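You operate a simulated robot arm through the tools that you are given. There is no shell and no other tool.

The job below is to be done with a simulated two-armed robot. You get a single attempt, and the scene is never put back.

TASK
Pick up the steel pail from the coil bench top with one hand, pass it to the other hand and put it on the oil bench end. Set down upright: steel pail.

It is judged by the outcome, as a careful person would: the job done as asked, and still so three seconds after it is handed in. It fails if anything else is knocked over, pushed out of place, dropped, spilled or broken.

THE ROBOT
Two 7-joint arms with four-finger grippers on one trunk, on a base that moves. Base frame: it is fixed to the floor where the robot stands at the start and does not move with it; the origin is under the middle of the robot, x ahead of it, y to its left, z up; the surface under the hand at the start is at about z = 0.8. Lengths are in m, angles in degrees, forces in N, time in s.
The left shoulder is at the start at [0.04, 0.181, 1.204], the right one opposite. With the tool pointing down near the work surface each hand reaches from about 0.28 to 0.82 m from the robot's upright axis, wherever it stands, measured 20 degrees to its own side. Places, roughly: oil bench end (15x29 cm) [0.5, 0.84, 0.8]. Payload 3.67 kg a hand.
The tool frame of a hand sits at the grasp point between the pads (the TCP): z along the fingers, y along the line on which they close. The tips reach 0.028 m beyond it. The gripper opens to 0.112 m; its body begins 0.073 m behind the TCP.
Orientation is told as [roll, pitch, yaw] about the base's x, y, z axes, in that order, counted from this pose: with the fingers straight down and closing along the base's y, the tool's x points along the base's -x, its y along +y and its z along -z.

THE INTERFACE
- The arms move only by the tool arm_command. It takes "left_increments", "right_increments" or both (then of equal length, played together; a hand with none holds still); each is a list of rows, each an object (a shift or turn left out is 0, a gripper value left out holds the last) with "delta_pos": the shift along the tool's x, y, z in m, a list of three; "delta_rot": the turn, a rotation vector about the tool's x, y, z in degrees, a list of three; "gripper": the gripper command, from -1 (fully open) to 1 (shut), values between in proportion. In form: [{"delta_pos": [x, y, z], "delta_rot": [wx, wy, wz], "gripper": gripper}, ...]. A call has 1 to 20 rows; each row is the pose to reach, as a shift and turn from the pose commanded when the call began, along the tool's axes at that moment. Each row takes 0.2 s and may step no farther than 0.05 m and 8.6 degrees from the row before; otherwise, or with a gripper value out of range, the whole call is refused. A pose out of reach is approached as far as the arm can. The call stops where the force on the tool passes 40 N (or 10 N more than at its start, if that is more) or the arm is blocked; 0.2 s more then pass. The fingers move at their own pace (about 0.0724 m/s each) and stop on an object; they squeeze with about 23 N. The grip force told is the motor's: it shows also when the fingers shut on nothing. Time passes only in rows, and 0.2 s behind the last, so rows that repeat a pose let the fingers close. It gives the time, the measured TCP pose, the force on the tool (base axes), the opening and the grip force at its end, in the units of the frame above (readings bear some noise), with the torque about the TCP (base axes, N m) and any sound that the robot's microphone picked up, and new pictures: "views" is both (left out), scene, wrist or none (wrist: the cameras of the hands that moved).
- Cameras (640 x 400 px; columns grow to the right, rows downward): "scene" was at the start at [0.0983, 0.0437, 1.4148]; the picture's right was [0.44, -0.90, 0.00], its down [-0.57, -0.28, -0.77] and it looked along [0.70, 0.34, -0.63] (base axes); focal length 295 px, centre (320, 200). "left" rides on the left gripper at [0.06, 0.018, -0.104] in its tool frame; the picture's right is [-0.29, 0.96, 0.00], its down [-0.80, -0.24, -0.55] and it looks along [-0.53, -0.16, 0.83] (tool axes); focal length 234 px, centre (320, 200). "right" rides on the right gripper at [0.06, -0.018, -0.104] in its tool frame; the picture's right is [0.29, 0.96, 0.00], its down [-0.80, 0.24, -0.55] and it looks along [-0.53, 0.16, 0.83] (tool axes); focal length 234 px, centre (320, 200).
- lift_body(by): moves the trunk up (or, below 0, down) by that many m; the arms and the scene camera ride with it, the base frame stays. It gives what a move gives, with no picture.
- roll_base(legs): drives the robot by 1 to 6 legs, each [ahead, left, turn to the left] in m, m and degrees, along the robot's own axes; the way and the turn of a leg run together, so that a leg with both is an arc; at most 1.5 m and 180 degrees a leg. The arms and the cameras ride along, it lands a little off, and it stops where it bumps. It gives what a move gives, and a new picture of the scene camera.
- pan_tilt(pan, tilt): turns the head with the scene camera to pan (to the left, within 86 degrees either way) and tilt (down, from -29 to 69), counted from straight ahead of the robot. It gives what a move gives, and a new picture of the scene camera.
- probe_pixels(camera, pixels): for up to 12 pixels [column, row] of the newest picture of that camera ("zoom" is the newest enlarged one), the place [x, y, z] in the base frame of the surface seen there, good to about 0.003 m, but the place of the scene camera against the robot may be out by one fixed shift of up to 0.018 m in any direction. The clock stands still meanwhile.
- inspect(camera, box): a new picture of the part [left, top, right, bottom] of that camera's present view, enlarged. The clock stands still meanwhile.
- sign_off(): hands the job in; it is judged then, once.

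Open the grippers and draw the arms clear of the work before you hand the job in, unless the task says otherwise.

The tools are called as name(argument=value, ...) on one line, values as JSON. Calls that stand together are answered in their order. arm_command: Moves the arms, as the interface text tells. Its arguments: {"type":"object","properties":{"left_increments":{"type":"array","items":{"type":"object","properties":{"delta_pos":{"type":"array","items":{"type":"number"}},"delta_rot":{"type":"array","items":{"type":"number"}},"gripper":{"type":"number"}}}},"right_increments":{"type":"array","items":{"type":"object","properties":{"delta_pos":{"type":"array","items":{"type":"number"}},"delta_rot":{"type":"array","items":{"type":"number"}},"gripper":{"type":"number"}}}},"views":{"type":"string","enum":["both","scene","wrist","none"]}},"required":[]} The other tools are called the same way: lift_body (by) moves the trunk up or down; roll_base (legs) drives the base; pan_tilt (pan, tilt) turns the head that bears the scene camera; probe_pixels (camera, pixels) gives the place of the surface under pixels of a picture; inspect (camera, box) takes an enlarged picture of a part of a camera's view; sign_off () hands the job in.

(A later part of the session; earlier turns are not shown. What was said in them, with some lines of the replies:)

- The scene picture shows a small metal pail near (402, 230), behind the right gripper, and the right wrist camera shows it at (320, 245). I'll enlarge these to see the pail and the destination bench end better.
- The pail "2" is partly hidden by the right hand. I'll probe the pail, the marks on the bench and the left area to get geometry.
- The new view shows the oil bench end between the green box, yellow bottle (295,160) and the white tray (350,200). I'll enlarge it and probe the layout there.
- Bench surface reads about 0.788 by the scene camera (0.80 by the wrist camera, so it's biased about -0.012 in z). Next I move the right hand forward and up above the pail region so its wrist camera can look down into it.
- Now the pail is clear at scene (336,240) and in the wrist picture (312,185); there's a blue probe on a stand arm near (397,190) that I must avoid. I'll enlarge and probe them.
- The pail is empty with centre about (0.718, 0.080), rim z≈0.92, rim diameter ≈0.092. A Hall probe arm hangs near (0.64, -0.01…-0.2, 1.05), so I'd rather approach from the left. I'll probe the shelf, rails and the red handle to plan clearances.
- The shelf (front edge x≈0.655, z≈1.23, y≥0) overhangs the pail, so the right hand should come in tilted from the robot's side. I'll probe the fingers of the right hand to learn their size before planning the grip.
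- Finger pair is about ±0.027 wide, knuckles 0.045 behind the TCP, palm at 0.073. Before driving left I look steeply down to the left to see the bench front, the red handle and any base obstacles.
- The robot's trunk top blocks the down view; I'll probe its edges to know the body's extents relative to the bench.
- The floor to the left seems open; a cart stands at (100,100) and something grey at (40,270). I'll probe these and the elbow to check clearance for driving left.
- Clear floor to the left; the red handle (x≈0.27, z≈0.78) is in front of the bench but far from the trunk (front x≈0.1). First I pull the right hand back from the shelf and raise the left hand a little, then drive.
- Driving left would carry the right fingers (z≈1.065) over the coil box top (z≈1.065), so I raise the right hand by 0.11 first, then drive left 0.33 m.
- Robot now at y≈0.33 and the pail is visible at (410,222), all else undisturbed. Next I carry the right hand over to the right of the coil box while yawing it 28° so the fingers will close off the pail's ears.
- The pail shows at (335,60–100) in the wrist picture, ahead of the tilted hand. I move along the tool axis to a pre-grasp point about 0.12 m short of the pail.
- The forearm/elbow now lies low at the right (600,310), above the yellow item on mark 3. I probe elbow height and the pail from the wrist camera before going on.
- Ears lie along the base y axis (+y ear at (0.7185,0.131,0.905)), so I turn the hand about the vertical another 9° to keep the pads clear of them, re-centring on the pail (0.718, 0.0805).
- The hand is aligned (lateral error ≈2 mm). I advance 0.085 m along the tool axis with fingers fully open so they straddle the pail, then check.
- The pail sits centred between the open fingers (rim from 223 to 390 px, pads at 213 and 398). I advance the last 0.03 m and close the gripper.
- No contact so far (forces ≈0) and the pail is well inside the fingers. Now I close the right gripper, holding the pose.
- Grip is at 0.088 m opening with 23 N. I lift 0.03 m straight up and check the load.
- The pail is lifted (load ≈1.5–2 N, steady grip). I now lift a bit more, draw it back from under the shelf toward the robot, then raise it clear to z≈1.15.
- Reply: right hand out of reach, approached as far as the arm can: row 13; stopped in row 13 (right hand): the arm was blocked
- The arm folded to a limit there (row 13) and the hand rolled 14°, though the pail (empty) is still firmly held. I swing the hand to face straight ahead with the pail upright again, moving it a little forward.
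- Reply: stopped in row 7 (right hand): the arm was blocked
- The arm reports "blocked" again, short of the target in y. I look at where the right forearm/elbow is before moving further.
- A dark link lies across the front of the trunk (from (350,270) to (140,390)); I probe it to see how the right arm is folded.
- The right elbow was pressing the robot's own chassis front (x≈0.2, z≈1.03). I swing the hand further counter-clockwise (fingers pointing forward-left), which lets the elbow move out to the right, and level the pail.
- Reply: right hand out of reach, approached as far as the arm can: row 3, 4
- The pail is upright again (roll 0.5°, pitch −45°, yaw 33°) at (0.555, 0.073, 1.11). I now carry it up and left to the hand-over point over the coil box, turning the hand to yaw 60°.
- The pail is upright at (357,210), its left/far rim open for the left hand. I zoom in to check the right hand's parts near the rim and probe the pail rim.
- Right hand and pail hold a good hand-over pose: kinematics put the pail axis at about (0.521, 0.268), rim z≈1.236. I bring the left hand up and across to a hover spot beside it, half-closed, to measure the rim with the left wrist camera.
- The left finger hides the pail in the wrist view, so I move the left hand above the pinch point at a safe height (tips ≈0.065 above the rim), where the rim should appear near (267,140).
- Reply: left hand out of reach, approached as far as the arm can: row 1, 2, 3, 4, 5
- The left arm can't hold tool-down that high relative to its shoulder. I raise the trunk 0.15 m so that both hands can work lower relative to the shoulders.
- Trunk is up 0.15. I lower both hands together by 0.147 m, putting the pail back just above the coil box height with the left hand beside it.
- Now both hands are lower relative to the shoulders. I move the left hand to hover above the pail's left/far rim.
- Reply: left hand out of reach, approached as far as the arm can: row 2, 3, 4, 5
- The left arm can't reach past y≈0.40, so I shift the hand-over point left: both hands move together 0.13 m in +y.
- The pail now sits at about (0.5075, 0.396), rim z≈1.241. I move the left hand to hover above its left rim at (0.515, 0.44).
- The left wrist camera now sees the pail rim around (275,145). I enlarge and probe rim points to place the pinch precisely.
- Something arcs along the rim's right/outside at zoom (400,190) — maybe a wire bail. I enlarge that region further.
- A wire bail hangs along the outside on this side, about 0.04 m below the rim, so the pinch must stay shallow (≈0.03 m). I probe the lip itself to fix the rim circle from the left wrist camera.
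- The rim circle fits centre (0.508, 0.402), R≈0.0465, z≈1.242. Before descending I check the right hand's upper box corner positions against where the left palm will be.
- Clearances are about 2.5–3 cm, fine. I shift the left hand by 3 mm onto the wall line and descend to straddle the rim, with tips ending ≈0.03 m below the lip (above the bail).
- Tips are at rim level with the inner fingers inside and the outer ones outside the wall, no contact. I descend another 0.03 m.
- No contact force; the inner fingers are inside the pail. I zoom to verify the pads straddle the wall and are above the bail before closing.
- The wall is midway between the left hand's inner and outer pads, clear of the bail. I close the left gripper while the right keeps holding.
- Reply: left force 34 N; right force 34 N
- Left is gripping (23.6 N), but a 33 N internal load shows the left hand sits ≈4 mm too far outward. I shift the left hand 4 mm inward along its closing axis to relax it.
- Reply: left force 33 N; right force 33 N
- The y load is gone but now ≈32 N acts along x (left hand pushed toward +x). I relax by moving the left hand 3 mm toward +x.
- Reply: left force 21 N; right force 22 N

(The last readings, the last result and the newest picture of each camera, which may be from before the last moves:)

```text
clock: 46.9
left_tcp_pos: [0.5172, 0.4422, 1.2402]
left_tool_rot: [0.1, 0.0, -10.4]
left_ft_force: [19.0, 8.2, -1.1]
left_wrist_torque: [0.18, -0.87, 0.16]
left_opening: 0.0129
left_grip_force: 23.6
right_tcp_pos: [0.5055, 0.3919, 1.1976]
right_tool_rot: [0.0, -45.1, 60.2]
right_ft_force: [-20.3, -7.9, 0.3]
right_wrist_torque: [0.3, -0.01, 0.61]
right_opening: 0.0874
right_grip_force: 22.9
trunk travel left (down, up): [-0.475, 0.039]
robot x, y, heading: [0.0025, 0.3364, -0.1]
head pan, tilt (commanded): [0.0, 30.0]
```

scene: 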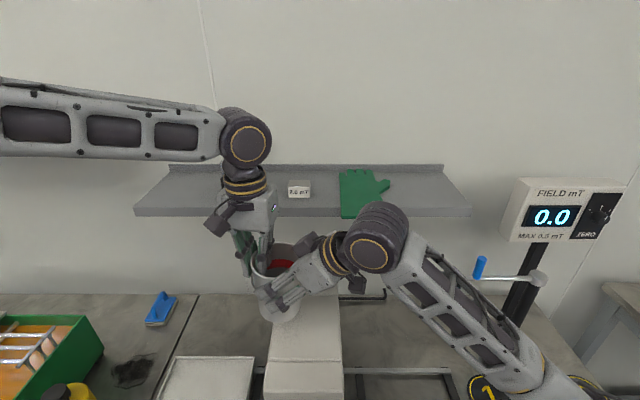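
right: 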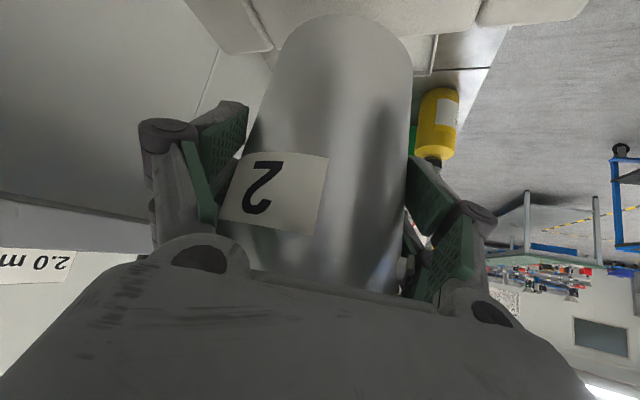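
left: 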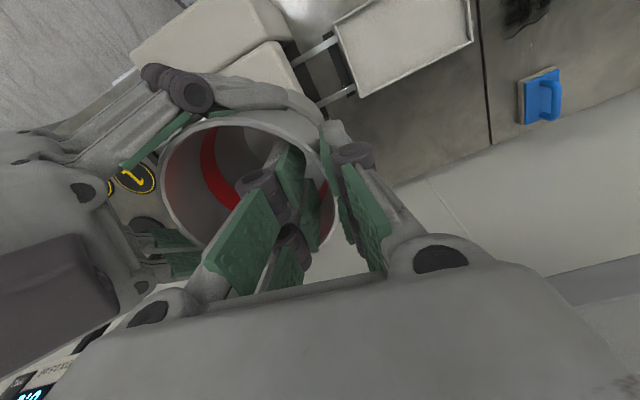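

Load fell to 19 N in x and 8 N in y. I relax further by about 4 mm in x and 1 mm in y.

arm_command(left_increments=[{"delta_pos": [-0.0012, 0.0005, 0], "gripper": 1}, {"delta_pos": [-0.0024, 0.001, 0], "gripper": 1}, {"delta_pos": [-0.0037, 0.0015, 0], "gripper": 1}, {"delta_pos": [-0.0037, 0.0015, 0], "gripper": 1}], views="wrist")

```text
clock: 47.9
left_tcp_pos: [0.5206, 0.4419, 1.2394]
left_tool_rot: [0.0, 0.3, -10.5]
left_ft_force: [-19.2, -3.6, 5.6]
left_wrist_torque: [-0.25, 0.36, -0.25]
left_opening: 0.0125
left_grip_force: 23.0
right_tcp_pos: [0.5065, 0.3924, 1.1965]
right_tool_rot: [-0.1, -45.0, 60.0]
right_ft_force: [19.9, 3.0, -7.1]
right_wrist_torque: [-0.15, 0.53, -0.66]
right_opening: 0.087
right_grip_force: 23.2
trunk travel left (down, up): [-0.475, 0.039]
robot x, y, heading: [-0.001, 0.3363, -0.1]
head pan, tilt (commanded): [0.0, 30.0]
```

left: 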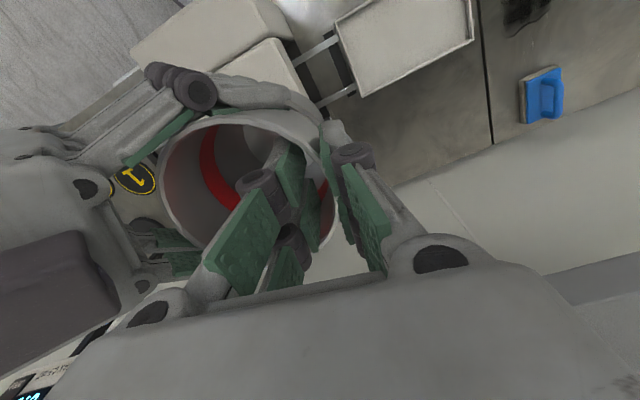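

Slight overshoot (−19 N), so I step back 1.8 mm.

arm_command(left_increments=[{"delta_pos": [0.0009, 0, 0], "gripper": 1}, {"delta_pos": [0.0018, -0.0003, 0], "gripper": 1}, {"delta_pos": [0.0018, -0.0003, 0], "gripper": 1}], views="none")

```text
clock: 48.6
left_tcp_pos: [0.5204, 0.4428, 1.2397]
left_tool_rot: [0.0, 0.1, -10.3]
left_ft_force: [-27.7, -2.3, 5.3]
left_wrist_torque: [-0.12, 0.61, -0.9]
left_opening: 0.0126
left_grip_force: 23.4
right_tcp_pos: [0.5066, 0.3932, 1.198]
right_tool_rot: [-0.1, -45.1, 60.1]
right_ft_force: [28.5, 2.8, -7.4]
right_wrist_torque: [-0.21, 0.6, -0.49]
right_opening: 0.0872
right_grip_force: 23.1
trunk travel left (down, up): [-0.475, 0.039]
robot x, y, heading: [-0.0017, 0.334, -0.2]
head pan, tilt (commanded): [0.0, 30.0]
```

The load reading may not have settled; I hold still for a second and read again.

arm_command(left_increments=[{"gripper": 1}, {"gripper": 1}, {"gripper": 1}, {"gripper": 1}, {"gripper": 1}], views="none")

```text
clock: 49.9
left_tcp_pos: [0.5203, 0.4421, 1.2395]
left_tool_rot: [0.0, 0.0, -10.3]
left_ft_force: [-30.5, 2.4, 1.7]
left_wrist_torque: [0.0, 0.66, -1.05]
left_opening: 0.0129
left_grip_force: 22.6
right_tcp_pos: [0.5057, 0.3937, 1.1975]
right_tool_rot: [-0.1, -45.0, 60.2]
right_ft_force: [30.7, -2.2, -5.0]
right_wrist_torque: [-0.02, 0.64, -0.52]
right_opening: 0.0874
right_grip_force: 23.1
trunk travel left (down, up): [-0.475, 0.039]
robot x, y, heading: [-0.0001, 0.3361, -0.2]
head pan, tilt (commanded): [0.0, 30.0]
```

Settled at −30 N in x, so the neutral point is ≈2.7 mm back toward −x. I move there slowly and hold to let it settle.

arm_command(left_increments=[{"delta_pos": [0.001, 0, 0], "gripper": 1}, {"delta_pos": [0.002, 0, 0], "gripper": 1}, {"delta_pos": [0.0027, 0, 0], "gripper": 1}, {"delta_pos": [0.0027, 0, 0], "gripper": 1}, {"delta_pos": [0.0027, 0, 0], "gripper": 1}, {"delta_pos": [0.0027, 0, 0], "gripper": 1}, {"delta_pos": [0.0027, 0, 0], "gripper": 1}, {"delta_pos": [0.0027, 0, 0], "gripper": 1}], views="none")

```text
clock: 51.6
left_tcp_pos: [0.5179, 0.4438, 1.2395]
left_tool_rot: [-0.1, 0.1, -10.3]
left_ft_force: [-10.3, -1.7, -1.2]
left_wrist_torque: [0.01, 0.34, -0.68]
left_opening: 0.0125
left_grip_force: 22.6
right_tcp_pos: [0.5053, 0.393, 1.1981]
right_tool_rot: [0.1, -45.2, 60.2]
right_ft_force: [8.8, 0.3, 1.3]
right_wrist_torque: [0.08, 0.07, 0.16]
right_opening: 0.0874
right_grip_force: 22.7
trunk travel left (down, up): [-0.475, 0.039]
robot x, y, heading: [0.0004, 0.3386, -0.3]
head pan, tilt (commanded): [0.0, 30.0]
```

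Load is down to 10 N. One more millimetre, then a settling hold.

arm_command(left_increments=[{"delta_pos": [0.0012, 0, 0], "gripper": 1}, {"delta_pos": [0.0012, 0, 0], "gripper": 1}, {"delta_pos": [0.0012, 0, 0], "gripper": 1}, {"delta_pos": [0.0012, 0, 0], "gripper": 1}], views="both")

```text
clock: 52.6
left_tcp_pos: [0.5166, 0.4435, 1.2392]
left_tool_rot: [0.0, -0.1, -10.2]
left_ft_force: [7.7, 0.5, -3.1]
left_wrist_torque: [0.1, -0.18, -0.29]
left_opening: 0.0127
left_grip_force: 23.2
right_tcp_pos: [0.5045, 0.394, 1.1961]
right_tool_rot: [0.1, -45.2, 60.3]
right_ft_force: [-8.9, -0.3, 2.5]
right_wrist_torque: [0.07, -0.26, 0.74]
right_opening: 0.0873
right_grip_force: 23.3
trunk travel left (down, up): [-0.475, 0.039]
robot x, y, heading: [0.0003, 0.3374, -0.3]
head pan, tilt (commanded): [0.0, 30.0]
```

scene: 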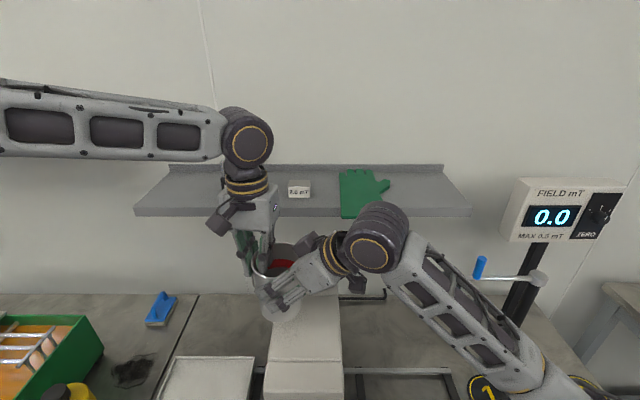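
left: 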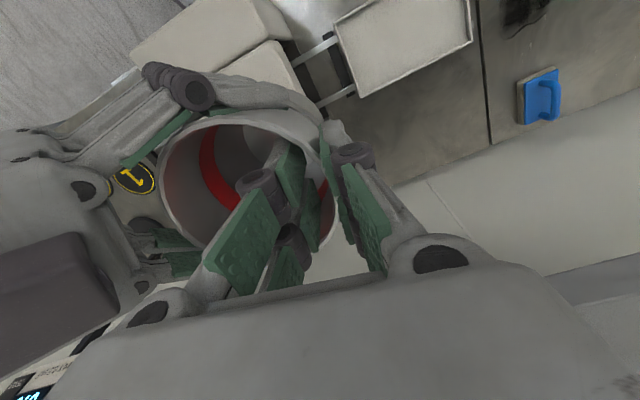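

Internal load is now small (≈8 N) with the left gripping at 23 N. I open the right gripper while everything holds still.

arm_command(right_increments=[{"gripper": 0.0}, {"gripper": -0.7}, {"gripper": -1}, {"gripper": -1}, {"gripper": -1}], views="both")

```text
clock: 53.9
left_tcp_pos: [0.5157, 0.4441, 1.2391]
left_tool_rot: [0.0, 0.0, -10.3]
left_ft_force: [-1.0, 0.4, -0.1]
left_wrist_torque: [0.06, 0.0, 0.02]
left_opening: 0.0121
left_grip_force: 22.9
right_tcp_pos: [0.5058, 0.3929, 1.1968]
right_tool_rot: [0.0, -45.0, 60.2]
right_ft_force: [0.3, 1.2, 0.2]
right_wrist_torque: [0.0, -0.01, 0.01]
right_opening: 0.1121
right_grip_force: 0.0
trunk travel left (down, up): [-0.475, 0.039]
robot x, y, heading: [0.0009, 0.3334, -0.5]
head pan, tilt (commanded): [0.0, 30.0]
```

scene: 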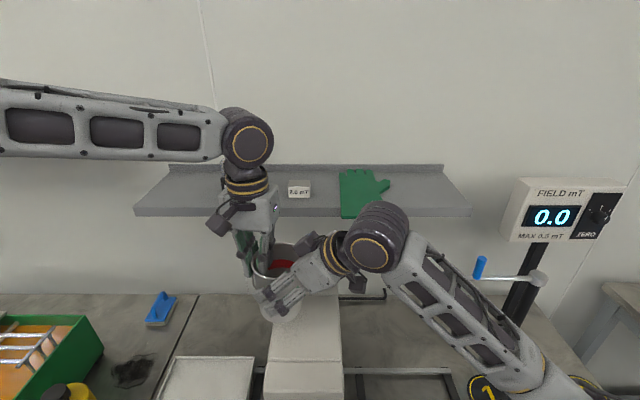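
right: 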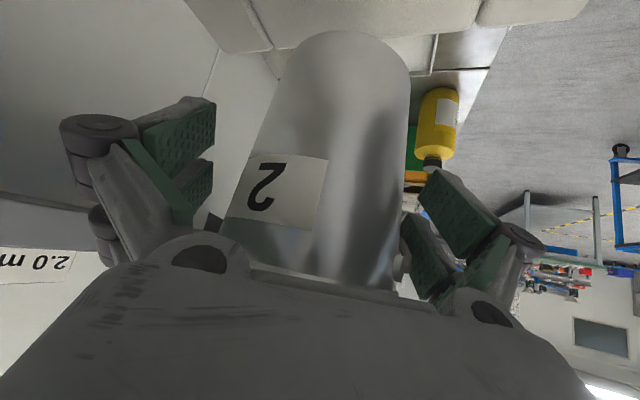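

The left hand now carries the pail; the right is open with no load. I withdraw the right hand straight back along its tool axis by 0.15 m.

arm_command(right_increments=[{"delta_pos": [0, 0, -0.02], "gripper": -1}, {"delta_pos": [0, 0, -0.045], "gripper": -1}, {"delta_pos": [0, 0, -0.07], "gripper": -1}, {"delta_pos": [0, 0, -0.1], "gripper": -1}, {"delta_pos": [0, 0, -0.13], "gripper": -1}, {"delta_pos": [0, 0, -0.15], "gripper": -1}], views="both")

```text
clock: 55.2
left_tcp_pos: [0.5163, 0.4442, 1.2394]
left_tool_rot: [0.0, 0.0, -10.3]
left_ft_force: [-0.5, 0.2, 0.8]
left_wrist_torque: [0.04, -0.07, 0.02]
left_opening: 0.0124
left_grip_force: 23.2
right_tcp_pos: [0.4516, 0.3025, 1.3044]
right_tool_rot: [0.0, -45.0, 60.1]
right_ft_force: [-0.6, -1.0, -0.8]
right_wrist_torque: [0.02, 0.0, 0.0]
right_opening: 0.1121
right_grip_force: 0.0
trunk travel left (down, up): [-0.475, 0.039]
robot x, y, heading: [-0.0022, 0.3324, -0.2]
head pan, tilt (commanded): [0.0, 30.0]
```

scene: 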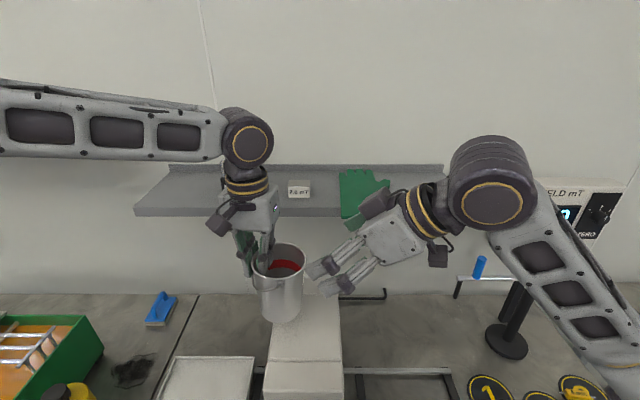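
right: 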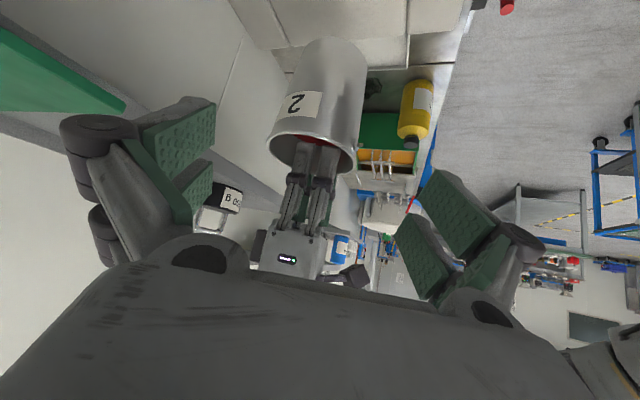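

Hand-over succeeded: the left holds the pail upright over the coil box. I move the right hand well away to the right, then look at the oil bench end.

arm_command(right_increments=[{"delta_pos": [0.0245, -0.02, -0.0245]}, {"delta_pos": [0.049, -0.04, -0.049]}, {"delta_pos": [0.0736, -0.06, -0.0736]}, {"delta_pos": [0.098, -0.08, -0.098]}, {"delta_pos": [0.1227, -0.0994, -0.1227]}], views="none")

pan_tilt(pan=42, tilt=48)

```text
clock: 56.5
left_tcp_pos: [0.5158, 0.4421, 1.2398]
left_tool_rot: [0.0, -0.1, -10.2]
left_ft_force: [0.5, -0.8, -0.3]
left_wrist_torque: [0.09, -0.01, 0.02]
left_opening: 0.0123
left_grip_force: 23.3
right_tcp_pos: [0.4486, 0.1007, 1.3036]
right_tool_rot: [0.0, -45.2, 60.2]
right_ft_force: [-0.3, -0.5, 1.1]
right_wrist_torque: [0.03, -0.03, 0.02]
right_opening: 0.1119
right_grip_force: 0.1
trunk travel left (down, up): [-0.475, 0.039]
robot x, y, heading: [0.0018, 0.3372, -0.2]
head pan, tilt (commanded): [0.0, 30.0]
```

```text
clock: 57.5
left_tcp_pos: [0.5159, 0.4438, 1.2399]
left_tool_rot: [0.0, 0.0, -10.3]
left_ft_force: [0.1, 0.5, 0.5]
left_wrist_torque: [0.09, 0.0, -0.01]
left_opening: 0.0125
left_grip_force: 22.5
right_tcp_pos: [0.4493, 0.1018, 1.3025]
right_tool_rot: [0.0, -45.1, 60.2]
right_ft_force: [0.6, 0.5, -0.2]
right_wrist_torque: [0.0, -0.02, 0.02]
right_opening: 0.1119
right_grip_force: 0.0
trunk travel left (down, up): [-0.475, 0.039]
robot x, y, heading: [0.0027, 0.3342, -0.2]
head pan, tilt (commanded): [42.0, 48.0]
```

scene: 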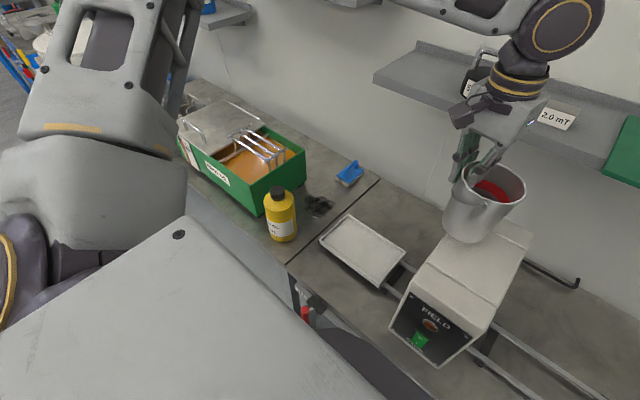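

The view shows the bench end between the bottle (282,215), green box, stain (318,205), blue squeegee (350,175) and tray. I enlarge and probe to choose the set-down spot.

inspect(camera="scene", box=[240, 130, 400, 270])

probe_pixels(camera="scene", pixels=[[288, 264], [378, 180], [335, 222], [266, 215], [306, 178], [306, 155], [277, 190], [320, 194], [304, 213], [335, 205], [297, 225], [340, 185]])

probe_pixels(camera="scene", pixels=[[283, 240], [270, 215], [295, 215], [282, 215], [318, 205], [325, 215], [310, 198], [350, 218], [322, 240], [268, 210], [303, 160], [310, 230]])

```text
2.86 times, centred on (320, 200) of scene
```

zoom: 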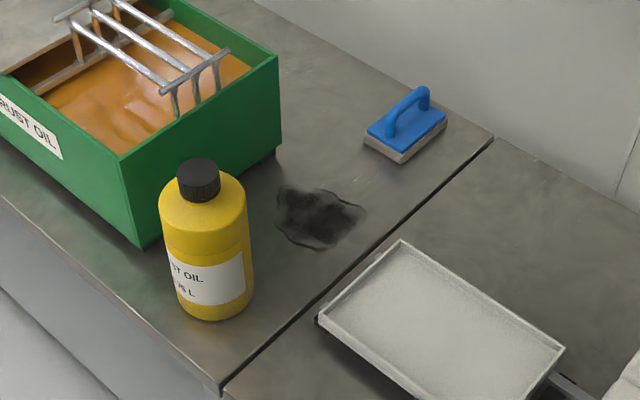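

```text
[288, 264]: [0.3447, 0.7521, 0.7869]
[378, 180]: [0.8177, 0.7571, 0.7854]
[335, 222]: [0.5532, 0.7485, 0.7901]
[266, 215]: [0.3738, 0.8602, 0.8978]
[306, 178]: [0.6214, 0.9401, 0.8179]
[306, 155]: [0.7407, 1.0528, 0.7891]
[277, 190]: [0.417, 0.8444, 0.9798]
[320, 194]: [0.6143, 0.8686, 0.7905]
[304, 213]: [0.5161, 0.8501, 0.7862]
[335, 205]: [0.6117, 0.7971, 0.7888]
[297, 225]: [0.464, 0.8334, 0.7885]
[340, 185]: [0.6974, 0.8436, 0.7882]
```

```text
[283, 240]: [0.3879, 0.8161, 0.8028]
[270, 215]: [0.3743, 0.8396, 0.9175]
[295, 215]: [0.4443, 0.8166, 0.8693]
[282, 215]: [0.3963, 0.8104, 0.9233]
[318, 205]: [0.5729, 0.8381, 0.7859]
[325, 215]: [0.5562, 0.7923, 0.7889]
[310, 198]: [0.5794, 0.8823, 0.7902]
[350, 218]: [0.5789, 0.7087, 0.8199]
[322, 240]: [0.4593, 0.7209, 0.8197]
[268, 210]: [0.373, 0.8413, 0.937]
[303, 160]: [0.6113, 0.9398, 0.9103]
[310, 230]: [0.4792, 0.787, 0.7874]
```

Free spot chosen: pail centre at about (0.53, 0.835), with ≈3 cm to the bottle (centre ≈(0.41,0.84)) and ≈5 cm to the green box face (y≈0.93). I carry the pail left at the current height (bottom ≈1.12, above everything).

arm_command(left_increments=[{"delta_pos": [0.0017, 0.0129, 0], "gripper": 1}, {"delta_pos": [0.0051, 0.0387, 0], "gripper": 1}, {"delta_pos": [0.0101, 0.0774, 0], "gripper": 1}, {"delta_pos": [0.0158, 0.1204, 0], "gripper": 1}, {"delta_pos": [0.0214, 0.1634, 0], "gripper": 1}, {"delta_pos": [0.027, 0.2064, 0], "gripper": 1}, {"delta_pos": [0.0327, 0.2494, 0], "gripper": 1}, {"delta_pos": [0.0383, 0.2924, 0], "gripper": 1}, {"delta_pos": [0.0439, 0.3354, 0], "gripper": 1}, {"delta_pos": [0.0495, 0.3784, 0], "gripper": 1}, {"delta_pos": [0.0535, 0.4085, 0], "gripper": 1}, {"delta_pos": [0.0563, 0.43, 0], "gripper": 1}, {"delta_pos": [0.0563, 0.43, 0], "gripper": 1}], views="both")

```text
clock: 60.3
left_tcp_pos: [0.5369, 0.8769, 1.2406]
left_tool_rot: [-0.1, -0.1, -10.3]
left_ft_force: [0.0, -0.5, -0.5]
left_wrist_torque: [0.09, -0.01, -0.02]
left_opening: 0.0124
left_grip_force: 22.9
right_tcp_pos: [0.4504, 0.1027, 1.3036]
right_tool_rot: [0.0, -45.1, 60.2]
right_ft_force: [0.0, 0.6, 0.2]
right_wrist_torque: [-0.02, -0.01, -0.01]
right_opening: 0.1117
right_grip_force: 0.0
trunk travel left (down, up): [-0.475, 0.039]
robot x, y, heading: [0.0002, 0.3375, -0.4]
head pan, tilt (commanded): [42.0, 48.0]
```

scene: 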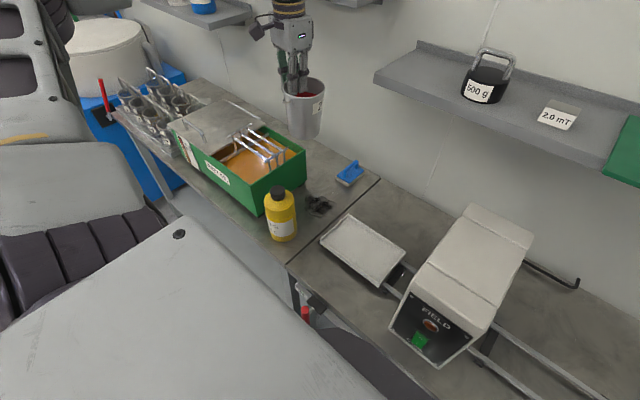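
left: 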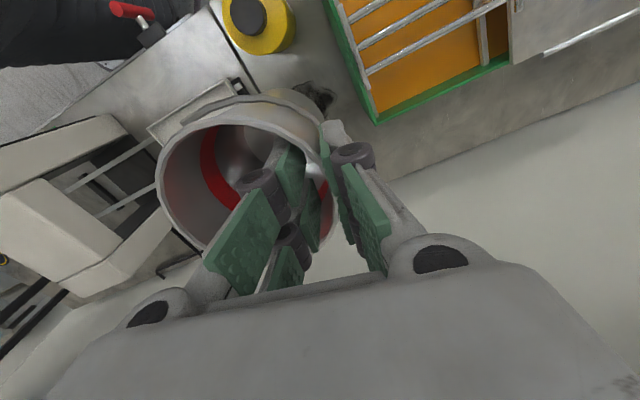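

The pail is above the bench end. I use the left wrist camera (no fixed shift) to check the bottle, box corner and rim positions.

probe_pixels(camera="left", pixels=[[248, 14], [290, 30], [262, 48], [378, 122], [350, 60], [335, 20], [318, 95], [325, 85], [250, 117], [175, 165], [185, 225], [300, 125]])

inspect(camera="left", box=[140, 0, 440, 280])

inspect(camera="scene", box=[240, 20, 380, 160])

```text
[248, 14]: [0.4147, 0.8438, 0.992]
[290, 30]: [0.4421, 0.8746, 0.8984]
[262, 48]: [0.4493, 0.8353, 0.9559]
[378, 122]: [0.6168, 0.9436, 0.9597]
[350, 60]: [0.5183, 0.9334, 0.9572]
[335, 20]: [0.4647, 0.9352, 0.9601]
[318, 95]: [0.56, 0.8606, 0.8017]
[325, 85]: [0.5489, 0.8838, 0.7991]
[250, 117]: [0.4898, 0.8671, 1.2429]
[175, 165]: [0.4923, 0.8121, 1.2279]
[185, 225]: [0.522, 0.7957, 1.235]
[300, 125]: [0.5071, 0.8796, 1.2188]
```

```text
1.43 times, centred on (290, 140) of left
```

zoom: 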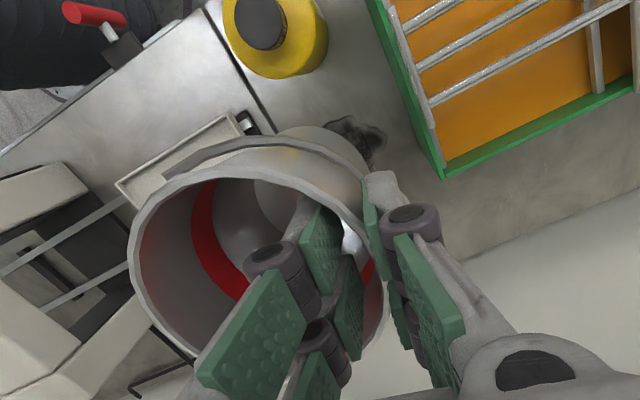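

```text
2.86 times, centred on (310, 90) of scene
```

zoom: 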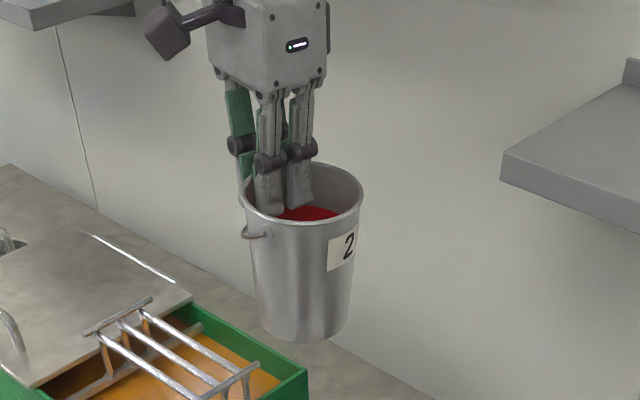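

Wrist-camera check: bottle centre (0.415,0.844), box face y≈0.935 (top z≈0.96), bench z≈0.80. I nudge the target by (3,−5) mm and descend to about 3 cm above the bench.

arm_command(left_increments=[{"delta_pos": [-0.0019, -0.0022, 0.02], "gripper": 1}, {"delta_pos": [-0.0038, -0.0044, 0.055], "gripper": 1}, {"delta_pos": [-0.0038, -0.0044, 0.09], "gripper": 1}, {"delta_pos": [-0.0038, -0.0044, 0.125], "gripper": 1}, {"delta_pos": [-0.0038, -0.0044, 0.16], "gripper": 1}, {"delta_pos": [-0.0038, -0.0044, 0.195], "gripper": 1}, {"delta_pos": [-0.0038, -0.0044, 0.23], "gripper": 1}, {"delta_pos": [-0.0038, -0.0044, 0.26], "gripper": 1}, {"delta_pos": [-0.0038, -0.0044, 0.28], "gripper": 1}, {"delta_pos": [-0.0038, -0.0044, 0.29], "gripper": 1}, {"delta_pos": [-0.0038, -0.0044, 0.29], "gripper": 1}], views="both")

```text
clock: 62.7
left_tcp_pos: [0.5417, 0.8718, 0.9477]
left_tool_rot: [0.0, 0.0, -10.3]
left_ft_force: [1.0, -0.8, -0.3]
left_wrist_torque: [0.0, 0.01, -0.01]
left_opening: 0.0124
left_grip_force: 22.3
right_tcp_pos: [0.4497, 0.102, 1.3032]
right_tool_rot: [0.0, -45.1, 60.2]
right_ft_force: [1.0, 1.0, 0.4]
right_wrist_torque: [-0.01, -0.03, 0.0]
right_opening: 0.1119
right_grip_force: 0.0
trunk travel left (down, up): [-0.475, 0.039]
robot x, y, heading: [-0.0012, 0.3375, -0.2]
head pan, tilt (commanded): [42.0, 48.0]
```

scene: 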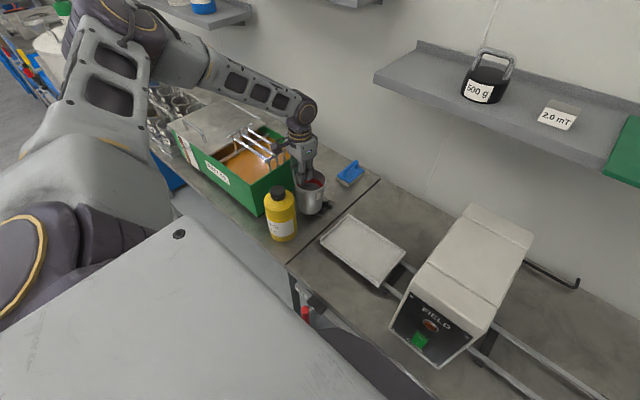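
left: 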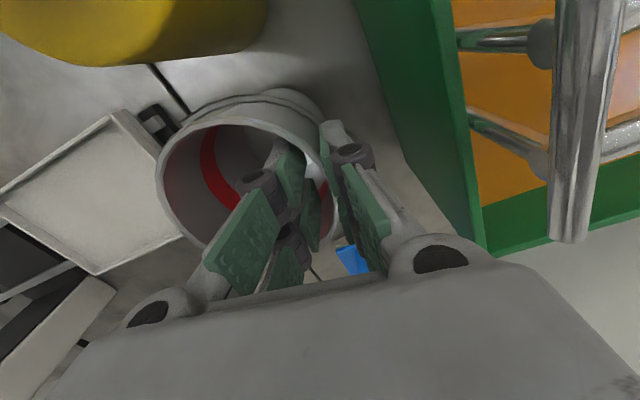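

The pail hovers ≈3 cm above the bench between bottle and box. The rack on the green box and my forearm look close, so I zoom and probe there before the final lowering.

inspect(camera="scene", box=[220, 60, 380, 250])

probe_pixels(camera="left", pixels=[[570, 230], [540, 45], [580, 120], [470, 250], [420, 60], [240, 40], [150, 65], [350, 260], [190, 110], [110, 115]])

probe_pixels(camera="scene", pixels=[[240, 80], [270, 100], [290, 110], [303, 110], [270, 145], [290, 140], [300, 160], [312, 165], [310, 205], [300, 190], [325, 190], [280, 160]])

```text
2.11 times, centred on (300, 155) of scene
```

zoom: 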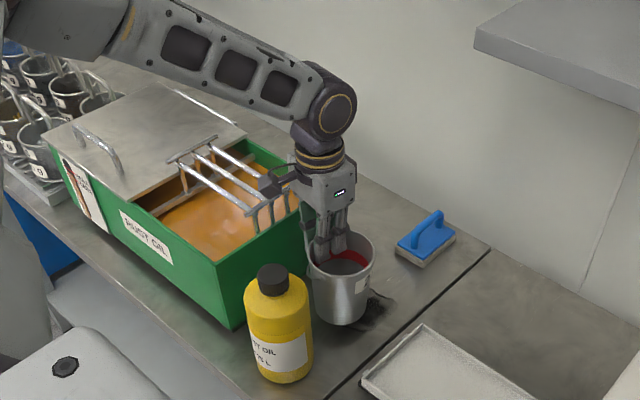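

```text
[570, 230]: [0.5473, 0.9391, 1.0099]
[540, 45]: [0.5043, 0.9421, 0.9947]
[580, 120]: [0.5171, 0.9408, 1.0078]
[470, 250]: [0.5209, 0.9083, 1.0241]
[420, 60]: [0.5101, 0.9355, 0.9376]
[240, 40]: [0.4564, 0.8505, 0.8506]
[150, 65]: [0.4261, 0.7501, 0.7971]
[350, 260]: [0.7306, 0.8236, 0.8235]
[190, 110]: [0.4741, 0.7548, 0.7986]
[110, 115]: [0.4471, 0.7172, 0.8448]
```

```text
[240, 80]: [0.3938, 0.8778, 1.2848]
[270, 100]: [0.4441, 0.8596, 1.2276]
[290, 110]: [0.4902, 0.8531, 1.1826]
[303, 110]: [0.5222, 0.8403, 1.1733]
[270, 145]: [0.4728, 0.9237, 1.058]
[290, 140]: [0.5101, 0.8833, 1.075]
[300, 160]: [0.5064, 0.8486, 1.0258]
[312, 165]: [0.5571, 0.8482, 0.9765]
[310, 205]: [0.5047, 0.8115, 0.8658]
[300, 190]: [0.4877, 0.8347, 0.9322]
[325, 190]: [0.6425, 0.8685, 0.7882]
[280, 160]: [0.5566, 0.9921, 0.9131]
```

The camera box of the left hand and the rack's crossbar (y≈0.94, z≈1.01) are close. I zoom in tightly there and probe their extents.

inspect(camera="scene", box=[255, 125, 325, 195])

probe_pixels(camera="zoom", pixels=[[190, 140], [240, 170], [275, 120], [150, 130], [210, 190], [300, 100], [155, 190], [200, 230], [130, 215], [260, 200], [330, 170], [320, 240]])

```text
5.71 times, centred on (290, 160) of scene
```

zoom: 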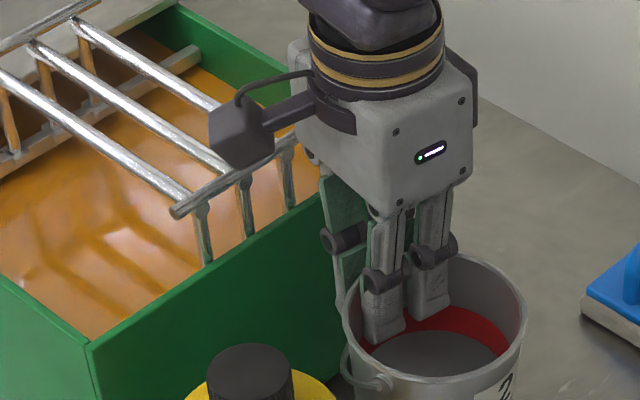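

```text
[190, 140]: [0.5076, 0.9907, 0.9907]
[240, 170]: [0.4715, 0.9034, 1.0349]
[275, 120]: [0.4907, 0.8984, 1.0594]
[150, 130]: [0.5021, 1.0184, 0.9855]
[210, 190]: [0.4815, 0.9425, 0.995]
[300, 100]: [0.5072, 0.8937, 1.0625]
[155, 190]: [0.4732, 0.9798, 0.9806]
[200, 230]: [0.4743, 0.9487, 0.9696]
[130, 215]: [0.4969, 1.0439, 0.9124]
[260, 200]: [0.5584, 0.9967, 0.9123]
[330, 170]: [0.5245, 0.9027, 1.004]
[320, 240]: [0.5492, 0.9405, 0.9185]
```

The camera box bottom (≈1.047) would come within millimetres of the rack bar (top ≈1.013, y≈0.935), so I shift 12 mm toward −y first, then lower 0.02 m.

arm_command(left_increments=[{"delta_pos": [-0.001, -0.006, 0], "gripper": 1}, {"delta_pos": [-0.0021, -0.0118, 0], "gripper": 1}, {"delta_pos": [-0.0021, -0.0118, 0.006], "gripper": 1}, {"delta_pos": [-0.0021, -0.0118, 0.013], "gripper": 1}, {"delta_pos": [-0.0021, -0.0118, 0.02], "gripper": 1}, {"delta_pos": [-0.0021, -0.0118, 0.02], "gripper": 1}], views="both")

```text
clock: 64.1
left_tcp_pos: [0.5409, 0.8601, 0.9283]
left_tool_rot: [0.0, 0.0, -10.3]
left_ft_force: [0.9, 0.4, -0.4]
left_wrist_torque: [0.07, -0.02, -0.01]
left_opening: 0.0123
left_grip_force: 22.9
right_tcp_pos: [0.4494, 0.1027, 1.3026]
right_tool_rot: [0.0, -45.1, 60.3]
right_ft_force: [-0.3, 0.6, 0.5]
right_wrist_torque: [0.0, -0.01, -0.03]
right_opening: 0.1121
right_grip_force: 0.0
trunk travel left (down, up): [-0.475, 0.039]
robot x, y, heading: [0.0038, 0.3333, -0.1]
head pan, tilt (commanded): [42.0, 48.0]
```

scene: 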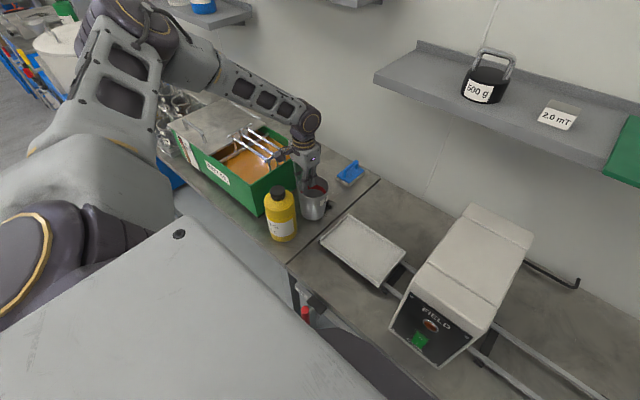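
left: 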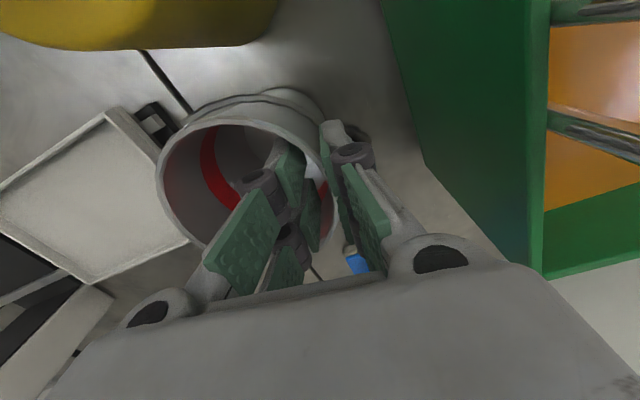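

About 9 mm remain by estimate. I lower slowly in 1.5 mm steps and watch the vertical force.

arm_command(left_increments=[{"delta_pos": [0, 0, 0.002], "gripper": 1}, {"delta_pos": [0, 0, 0.004], "gripper": 1}, {"delta_pos": [0, 0, 0.006], "gripper": 1}, {"delta_pos": [0, 0, 0.0075], "gripper": 1}, {"delta_pos": [0, 0, 0.0075], "gripper": 1}], views="none")

```text
clock: 65.3
left_tcp_pos: [0.5399, 0.8589, 0.9231]
left_tool_rot: [0.1, 0.0, -10.4]
left_ft_force: [0.2, 0.1, 0.2]
left_wrist_torque: [0.05, -0.02, -0.02]
left_opening: 0.0123
left_grip_force: 23.1
right_tcp_pos: [0.45, 0.1035, 1.3028]
right_tool_rot: [-0.1, -45.1, 60.1]
right_ft_force: [-1.2, 0.5, 0.2]
right_wrist_torque: [0.01, -0.02, 0.01]
right_opening: 0.1118
right_grip_force: 0.0
trunk travel left (down, up): [-0.475, 0.039]
robot x, y, heading: [0.0, 0.3327, -0.4]
head pan, tilt (commanded): [42.0, 48.0]
```

arm_command(left_increments=[{"delta_pos": [0, 0, 0.001], "gripper": 1}, {"delta_pos": [0, 0, 0.002], "gripper": 1}, {"delta_pos": [0, 0, 0.002], "gripper": 1}], views="none")

```text
clock: 66.1
left_tcp_pos: [0.5401, 0.8603, 0.9203]
left_tool_rot: [0.0, -0.1, -10.4]
left_ft_force: [-0.3, 1.4, 5.5]
left_wrist_torque: [-0.16, 0.06, -0.02]
left_opening: 0.0124
left_grip_force: 22.8
right_tcp_pos: [0.4489, 0.1014, 1.3034]
right_tool_rot: [0.0, -45.0, 60.2]
right_ft_force: [0.5, -0.5, 0.5]
right_wrist_torque: [-0.02, 0.01, 0.0]
right_opening: 0.1122
right_grip_force: 0.0
trunk travel left (down, up): [-0.475, 0.039]
robot x, y, heading: [0.0015, 0.3363, 0.0]
head pan, tilt (commanded): [42.0, 48.0]
```

Contact is felt: +5.5 N vertical with the torque centred under the pail, so it stands flat. I check the picture before releasing.

inspect(camera="scene", box=[255, 145, 345, 235])

inspect(camera="left", box=[140, 60, 440, 280])

```text
4.44 times, centred on (300, 190) of scene
```

zoom: 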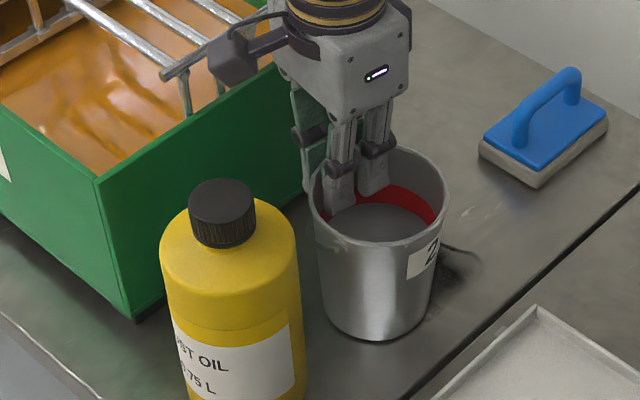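

```text
1.82 times, centred on (290, 170) of left
```

zoom: 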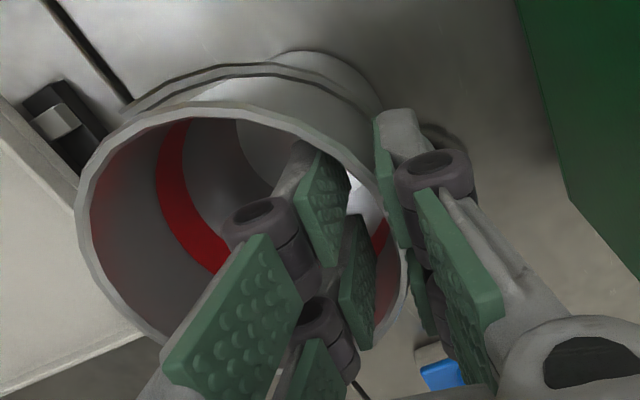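

The pail stands upright on the bench, clear of bottle, box and tray. I open the left gripper partly (to ≈0.036 m), holding the hand still.

arm_command(left_increments=[{"gripper": 0.7}, {"gripper": 0.5}, {"gripper": 0.35}, {"gripper": 0.35}, {"gripper": 0.35}], views="both")

```text
clock: 67.3
left_tcp_pos: [0.5414, 0.8598, 0.9203]
left_tool_rot: [0.0, 0.0, -10.3]
left_ft_force: [0.1, 0.1, 0.4]
left_wrist_torque: [-0.01, 0.03, 0.01]
left_opening: 0.0362
left_grip_force: 0.0
right_tcp_pos: [0.4501, 0.1016, 1.3041]
right_tool_rot: [-0.1, -45.1, 60.2]
right_ft_force: [0.4, -0.6, 0.5]
right_wrist_torque: [0.0, -0.01, 0.03]
right_opening: 0.1122
right_grip_force: 0.1
trunk travel left (down, up): [-0.475, 0.039]
robot x, y, heading: [0.0016, 0.3339, 0.1]
head pan, tilt (commanded): [42.0, 48.0]
```

scene: 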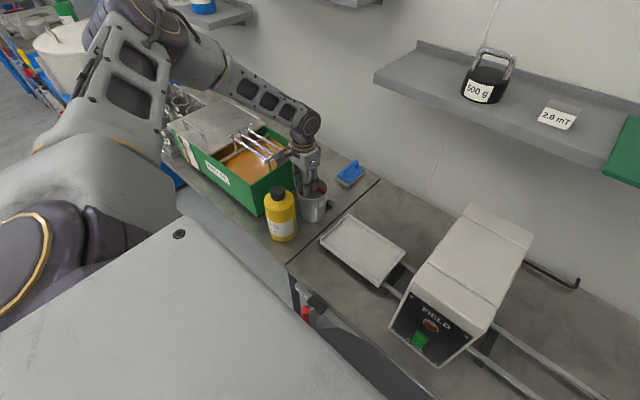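
left: 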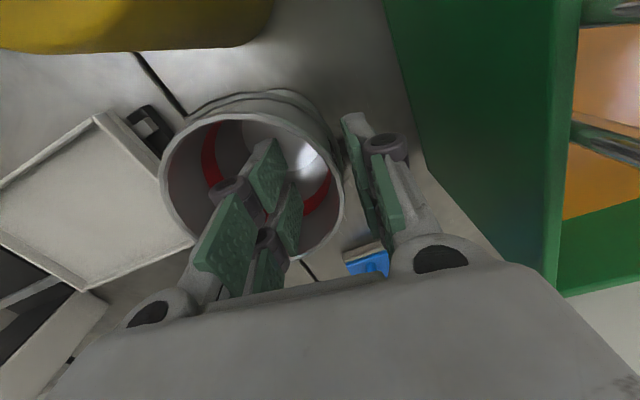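

Released with no residual load. I raise the left hand straight up slowly at first, then higher.

arm_command(left_increments=[{"delta_pos": [0, 0, -0.01], "gripper": 0.35}, {"delta_pos": [0, 0, -0.025], "gripper": 0.35}, {"delta_pos": [0, 0, -0.045], "gripper": 0.35}, {"delta_pos": [0, 0, -0.07], "gripper": 0.35}, {"delta_pos": [0, 0, -0.1], "gripper": 0.35}, {"delta_pos": [0, 0, -0.14], "gripper": 0.35}, {"delta_pos": [0, 0, -0.18], "gripper": 0.35}, {"delta_pos": [0, 0, -0.22], "gripper": 0.35}, {"delta_pos": [0, 0, -0.26], "gripper": 0.35}, {"delta_pos": [0, 0, -0.3], "gripper": 0.35}], views="both")

```text
clock: 69.5
left_tcp_pos: [0.5378, 0.86, 1.2207]
left_tool_rot: [0.0, 0.0, -10.3]
left_ft_force: [-0.7, 0.1, 0.5]
left_wrist_torque: [-0.02, 0.03, -0.02]
left_opening: 0.0362
left_grip_force: 0.0
right_tcp_pos: [0.4487, 0.1021, 1.3038]
right_tool_rot: [0.0, -45.1, 60.2]
right_ft_force: [-0.5, -0.3, 0.3]
right_wrist_torque: [0.01, 0.0, 0.02]
right_opening: 0.112
right_grip_force: 0.1
trunk travel left (down, up): [-0.475, 0.039]
robot x, y, heading: [0.0006, 0.335, -0.3]
head pan, tilt (commanded): [42.0, 48.0]
```

scene: 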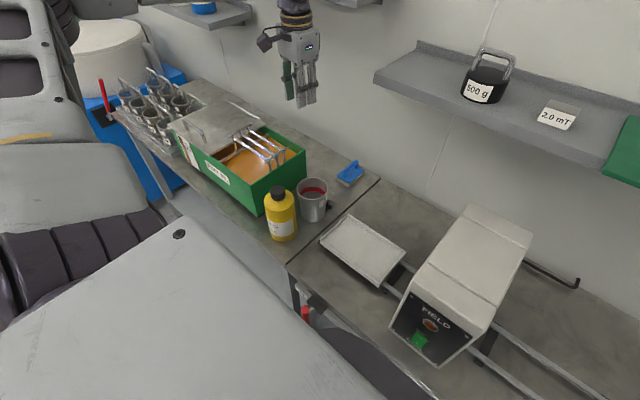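
left: 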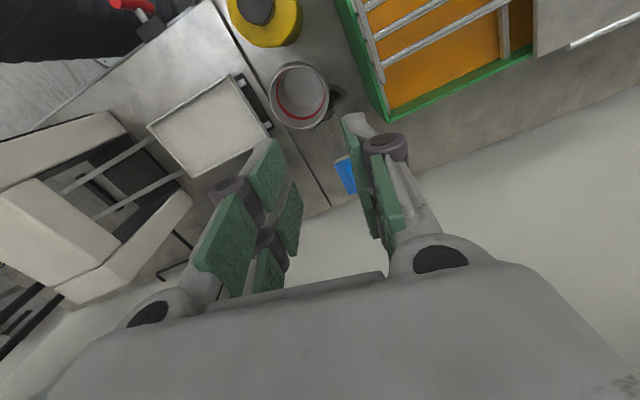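

The pail stands free. I verify its position and uprightness by zooming and probing from both cameras.

inspect(camera="left", box=[220, 40, 380, 160])

inspect(camera="scene", box=[250, 150, 380, 260])

probe_pixels(camera="left", pixels=[[269, 92], [328, 98], [300, 64], [302, 128], [300, 95], [280, 70], [320, 72], [282, 122], [265, 95], [290, 135]])

```text
3.33 times, centred on (300, 100) of left
```

zoom: 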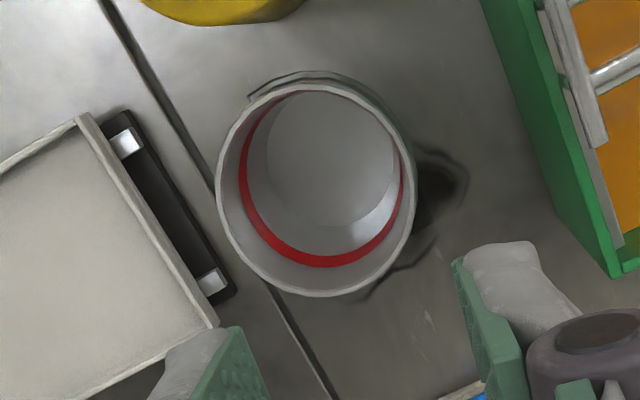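

```text
3.64 times, centred on (315, 205) of scene
```

zoom: 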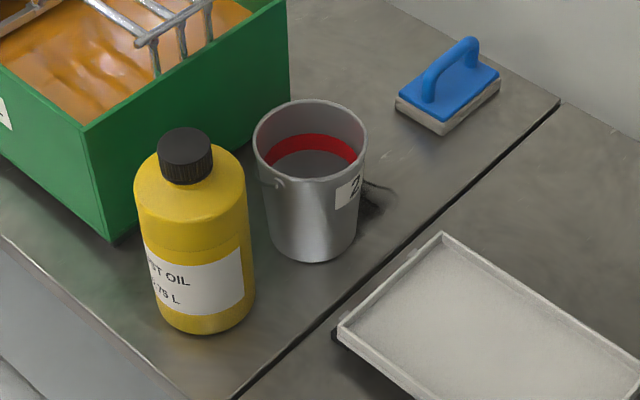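

```text
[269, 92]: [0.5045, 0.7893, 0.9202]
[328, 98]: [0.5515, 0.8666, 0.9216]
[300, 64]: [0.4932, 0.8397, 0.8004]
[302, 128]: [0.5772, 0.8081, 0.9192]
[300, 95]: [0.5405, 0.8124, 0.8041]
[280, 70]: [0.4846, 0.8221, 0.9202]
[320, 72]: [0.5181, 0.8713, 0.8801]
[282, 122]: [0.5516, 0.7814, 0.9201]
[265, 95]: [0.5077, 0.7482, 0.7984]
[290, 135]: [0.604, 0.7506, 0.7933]
```

The rim is level (z 0.919–0.922 all round), pail centre ≈(0.531, 0.823), fully on the oil bench end, nothing else displaced. I draw the left hand back clear and open it fully.

arm_command(left_increments=[{"delta_pos": [0.002, -0.01, -0.02], "gripper": 0.35}, {"delta_pos": [0.01, -0.04, -0.04], "gripper": 0.0}, {"delta_pos": [0.02, -0.08, -0.06], "gripper": -0.5}, {"delta_pos": [0.03, -0.12, -0.06], "gripper": -1}, {"delta_pos": [0.04, -0.16, -0.06], "gripper": -1}, {"delta_pos": [0.05, -0.2, -0.06], "gripper": -1}, {"delta_pos": [0.06, -0.24, -0.06], "gripper": -1}, {"delta_pos": [0.0696, -0.277, -0.06], "gripper": -1}, {"delta_pos": [0.0696, -0.277, -0.06], "gripper": -1}], views="scene")

pan_tilt(pan=15, tilt=45)

```text
clock: 71.5
left_tcp_pos: [0.4228, 0.6008, 1.2789]
left_tool_rot: [0.0, 0.0, -10.4]
left_ft_force: [0.5, -0.7, 1.0]
left_wrist_torque: [-0.02, 0.03, -0.01]
left_opening: 0.1121
left_grip_force: 0.1
right_tcp_pos: [0.4492, 0.1022, 1.3032]
right_tool_rot: [0.0, -45.0, 60.2]
right_ft_force: [0.1, 0.9, -0.1]
right_wrist_torque: [0.02, -0.02, 0.0]
right_opening: 0.112
right_grip_force: 0.1
trunk travel left (down, up): [-0.475, 0.039]
robot x, y, heading: [-0.0001, 0.3329, -0.2]
head pan, tilt (commanded): [42.0, 48.0]
```

scene: 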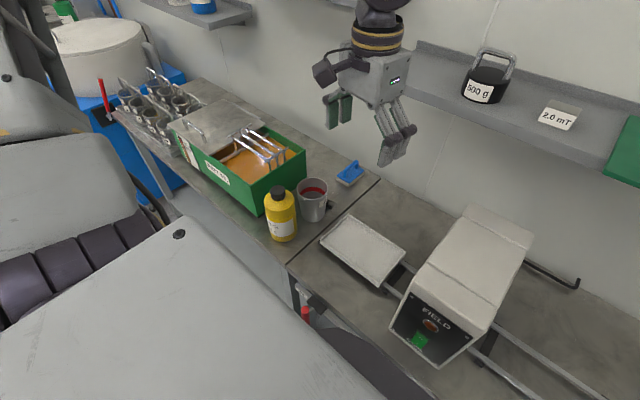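

```text
clock: 72.5
left_tcp_pos: [0.4227, 0.5992, 1.2778]
left_tool_rot: [0.0, -0.2, -10.3]
left_ft_force: [0.1, -0.7, 0.7]
left_wrist_torque: [0.0, -0.01, -0.04]
left_opening: 0.1119
left_grip_force: 0.1
right_tcp_pos: [0.4499, 0.1017, 1.3036]
right_tool_rot: [-0.1, -45.1, 60.2]
right_ft_force: [-0.2, 0.4, -0.4]
right_wrist_torque: [-0.02, -0.02, 0.02]
right_opening: 0.1122
right_grip_force: 0.1
trunk travel left (down, up): [-0.475, 0.039]
robot x, y, heading: [0.0025, 0.3344, -0.1]
head pan, tilt (commanded): [15.0, 45.0]
```

scene: 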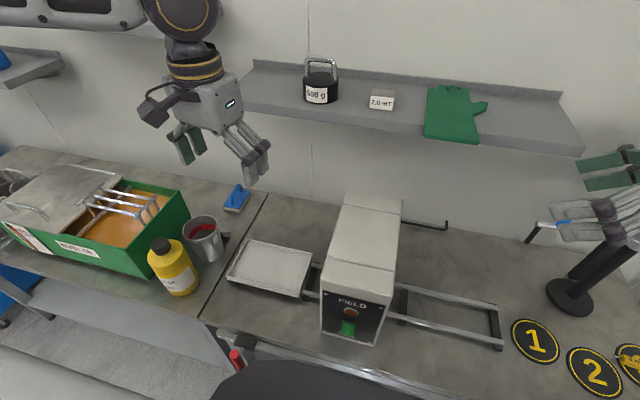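

The final view shows the pail upright at (203,238) on the oil bench end. Bottle, box, tray, squeegee, shelf items, Hall probe and marks are all in place, and both hands are open and clear. I hand the job in.

sign_off()

```text
The job is handed in.
```

The steel pail is standing upright on the oil bench end, and the job is handed in.

- **Pick-up:** The right hand took the pail from the coil bench top, coming in tilted under the shelf.
- **Hand-over:** The pail was passed in mid-air above the coil box. The left hand pinched the rim before the right hand let go.
- **Set-down:** The left hand placed the pail with its centre at about (0.53, 0.82). It is about 3 cm clear of the oil bottle, and the rim reads level to within about 2 mm. It stands partly over the dark stain on the bench, because the gap between the bottle and the stain was too narrow.

The right arm stopped twice while it was drawing the pail back. It reached its limit close to the body, and the second time the elbow was against the robot's own front. The pail tipped about 14 degrees but was empty and stayed in the grip, and I levelled it before the hand-over.

In the last pictures nothing else had moved. Both grippers are open and the arms are clear.
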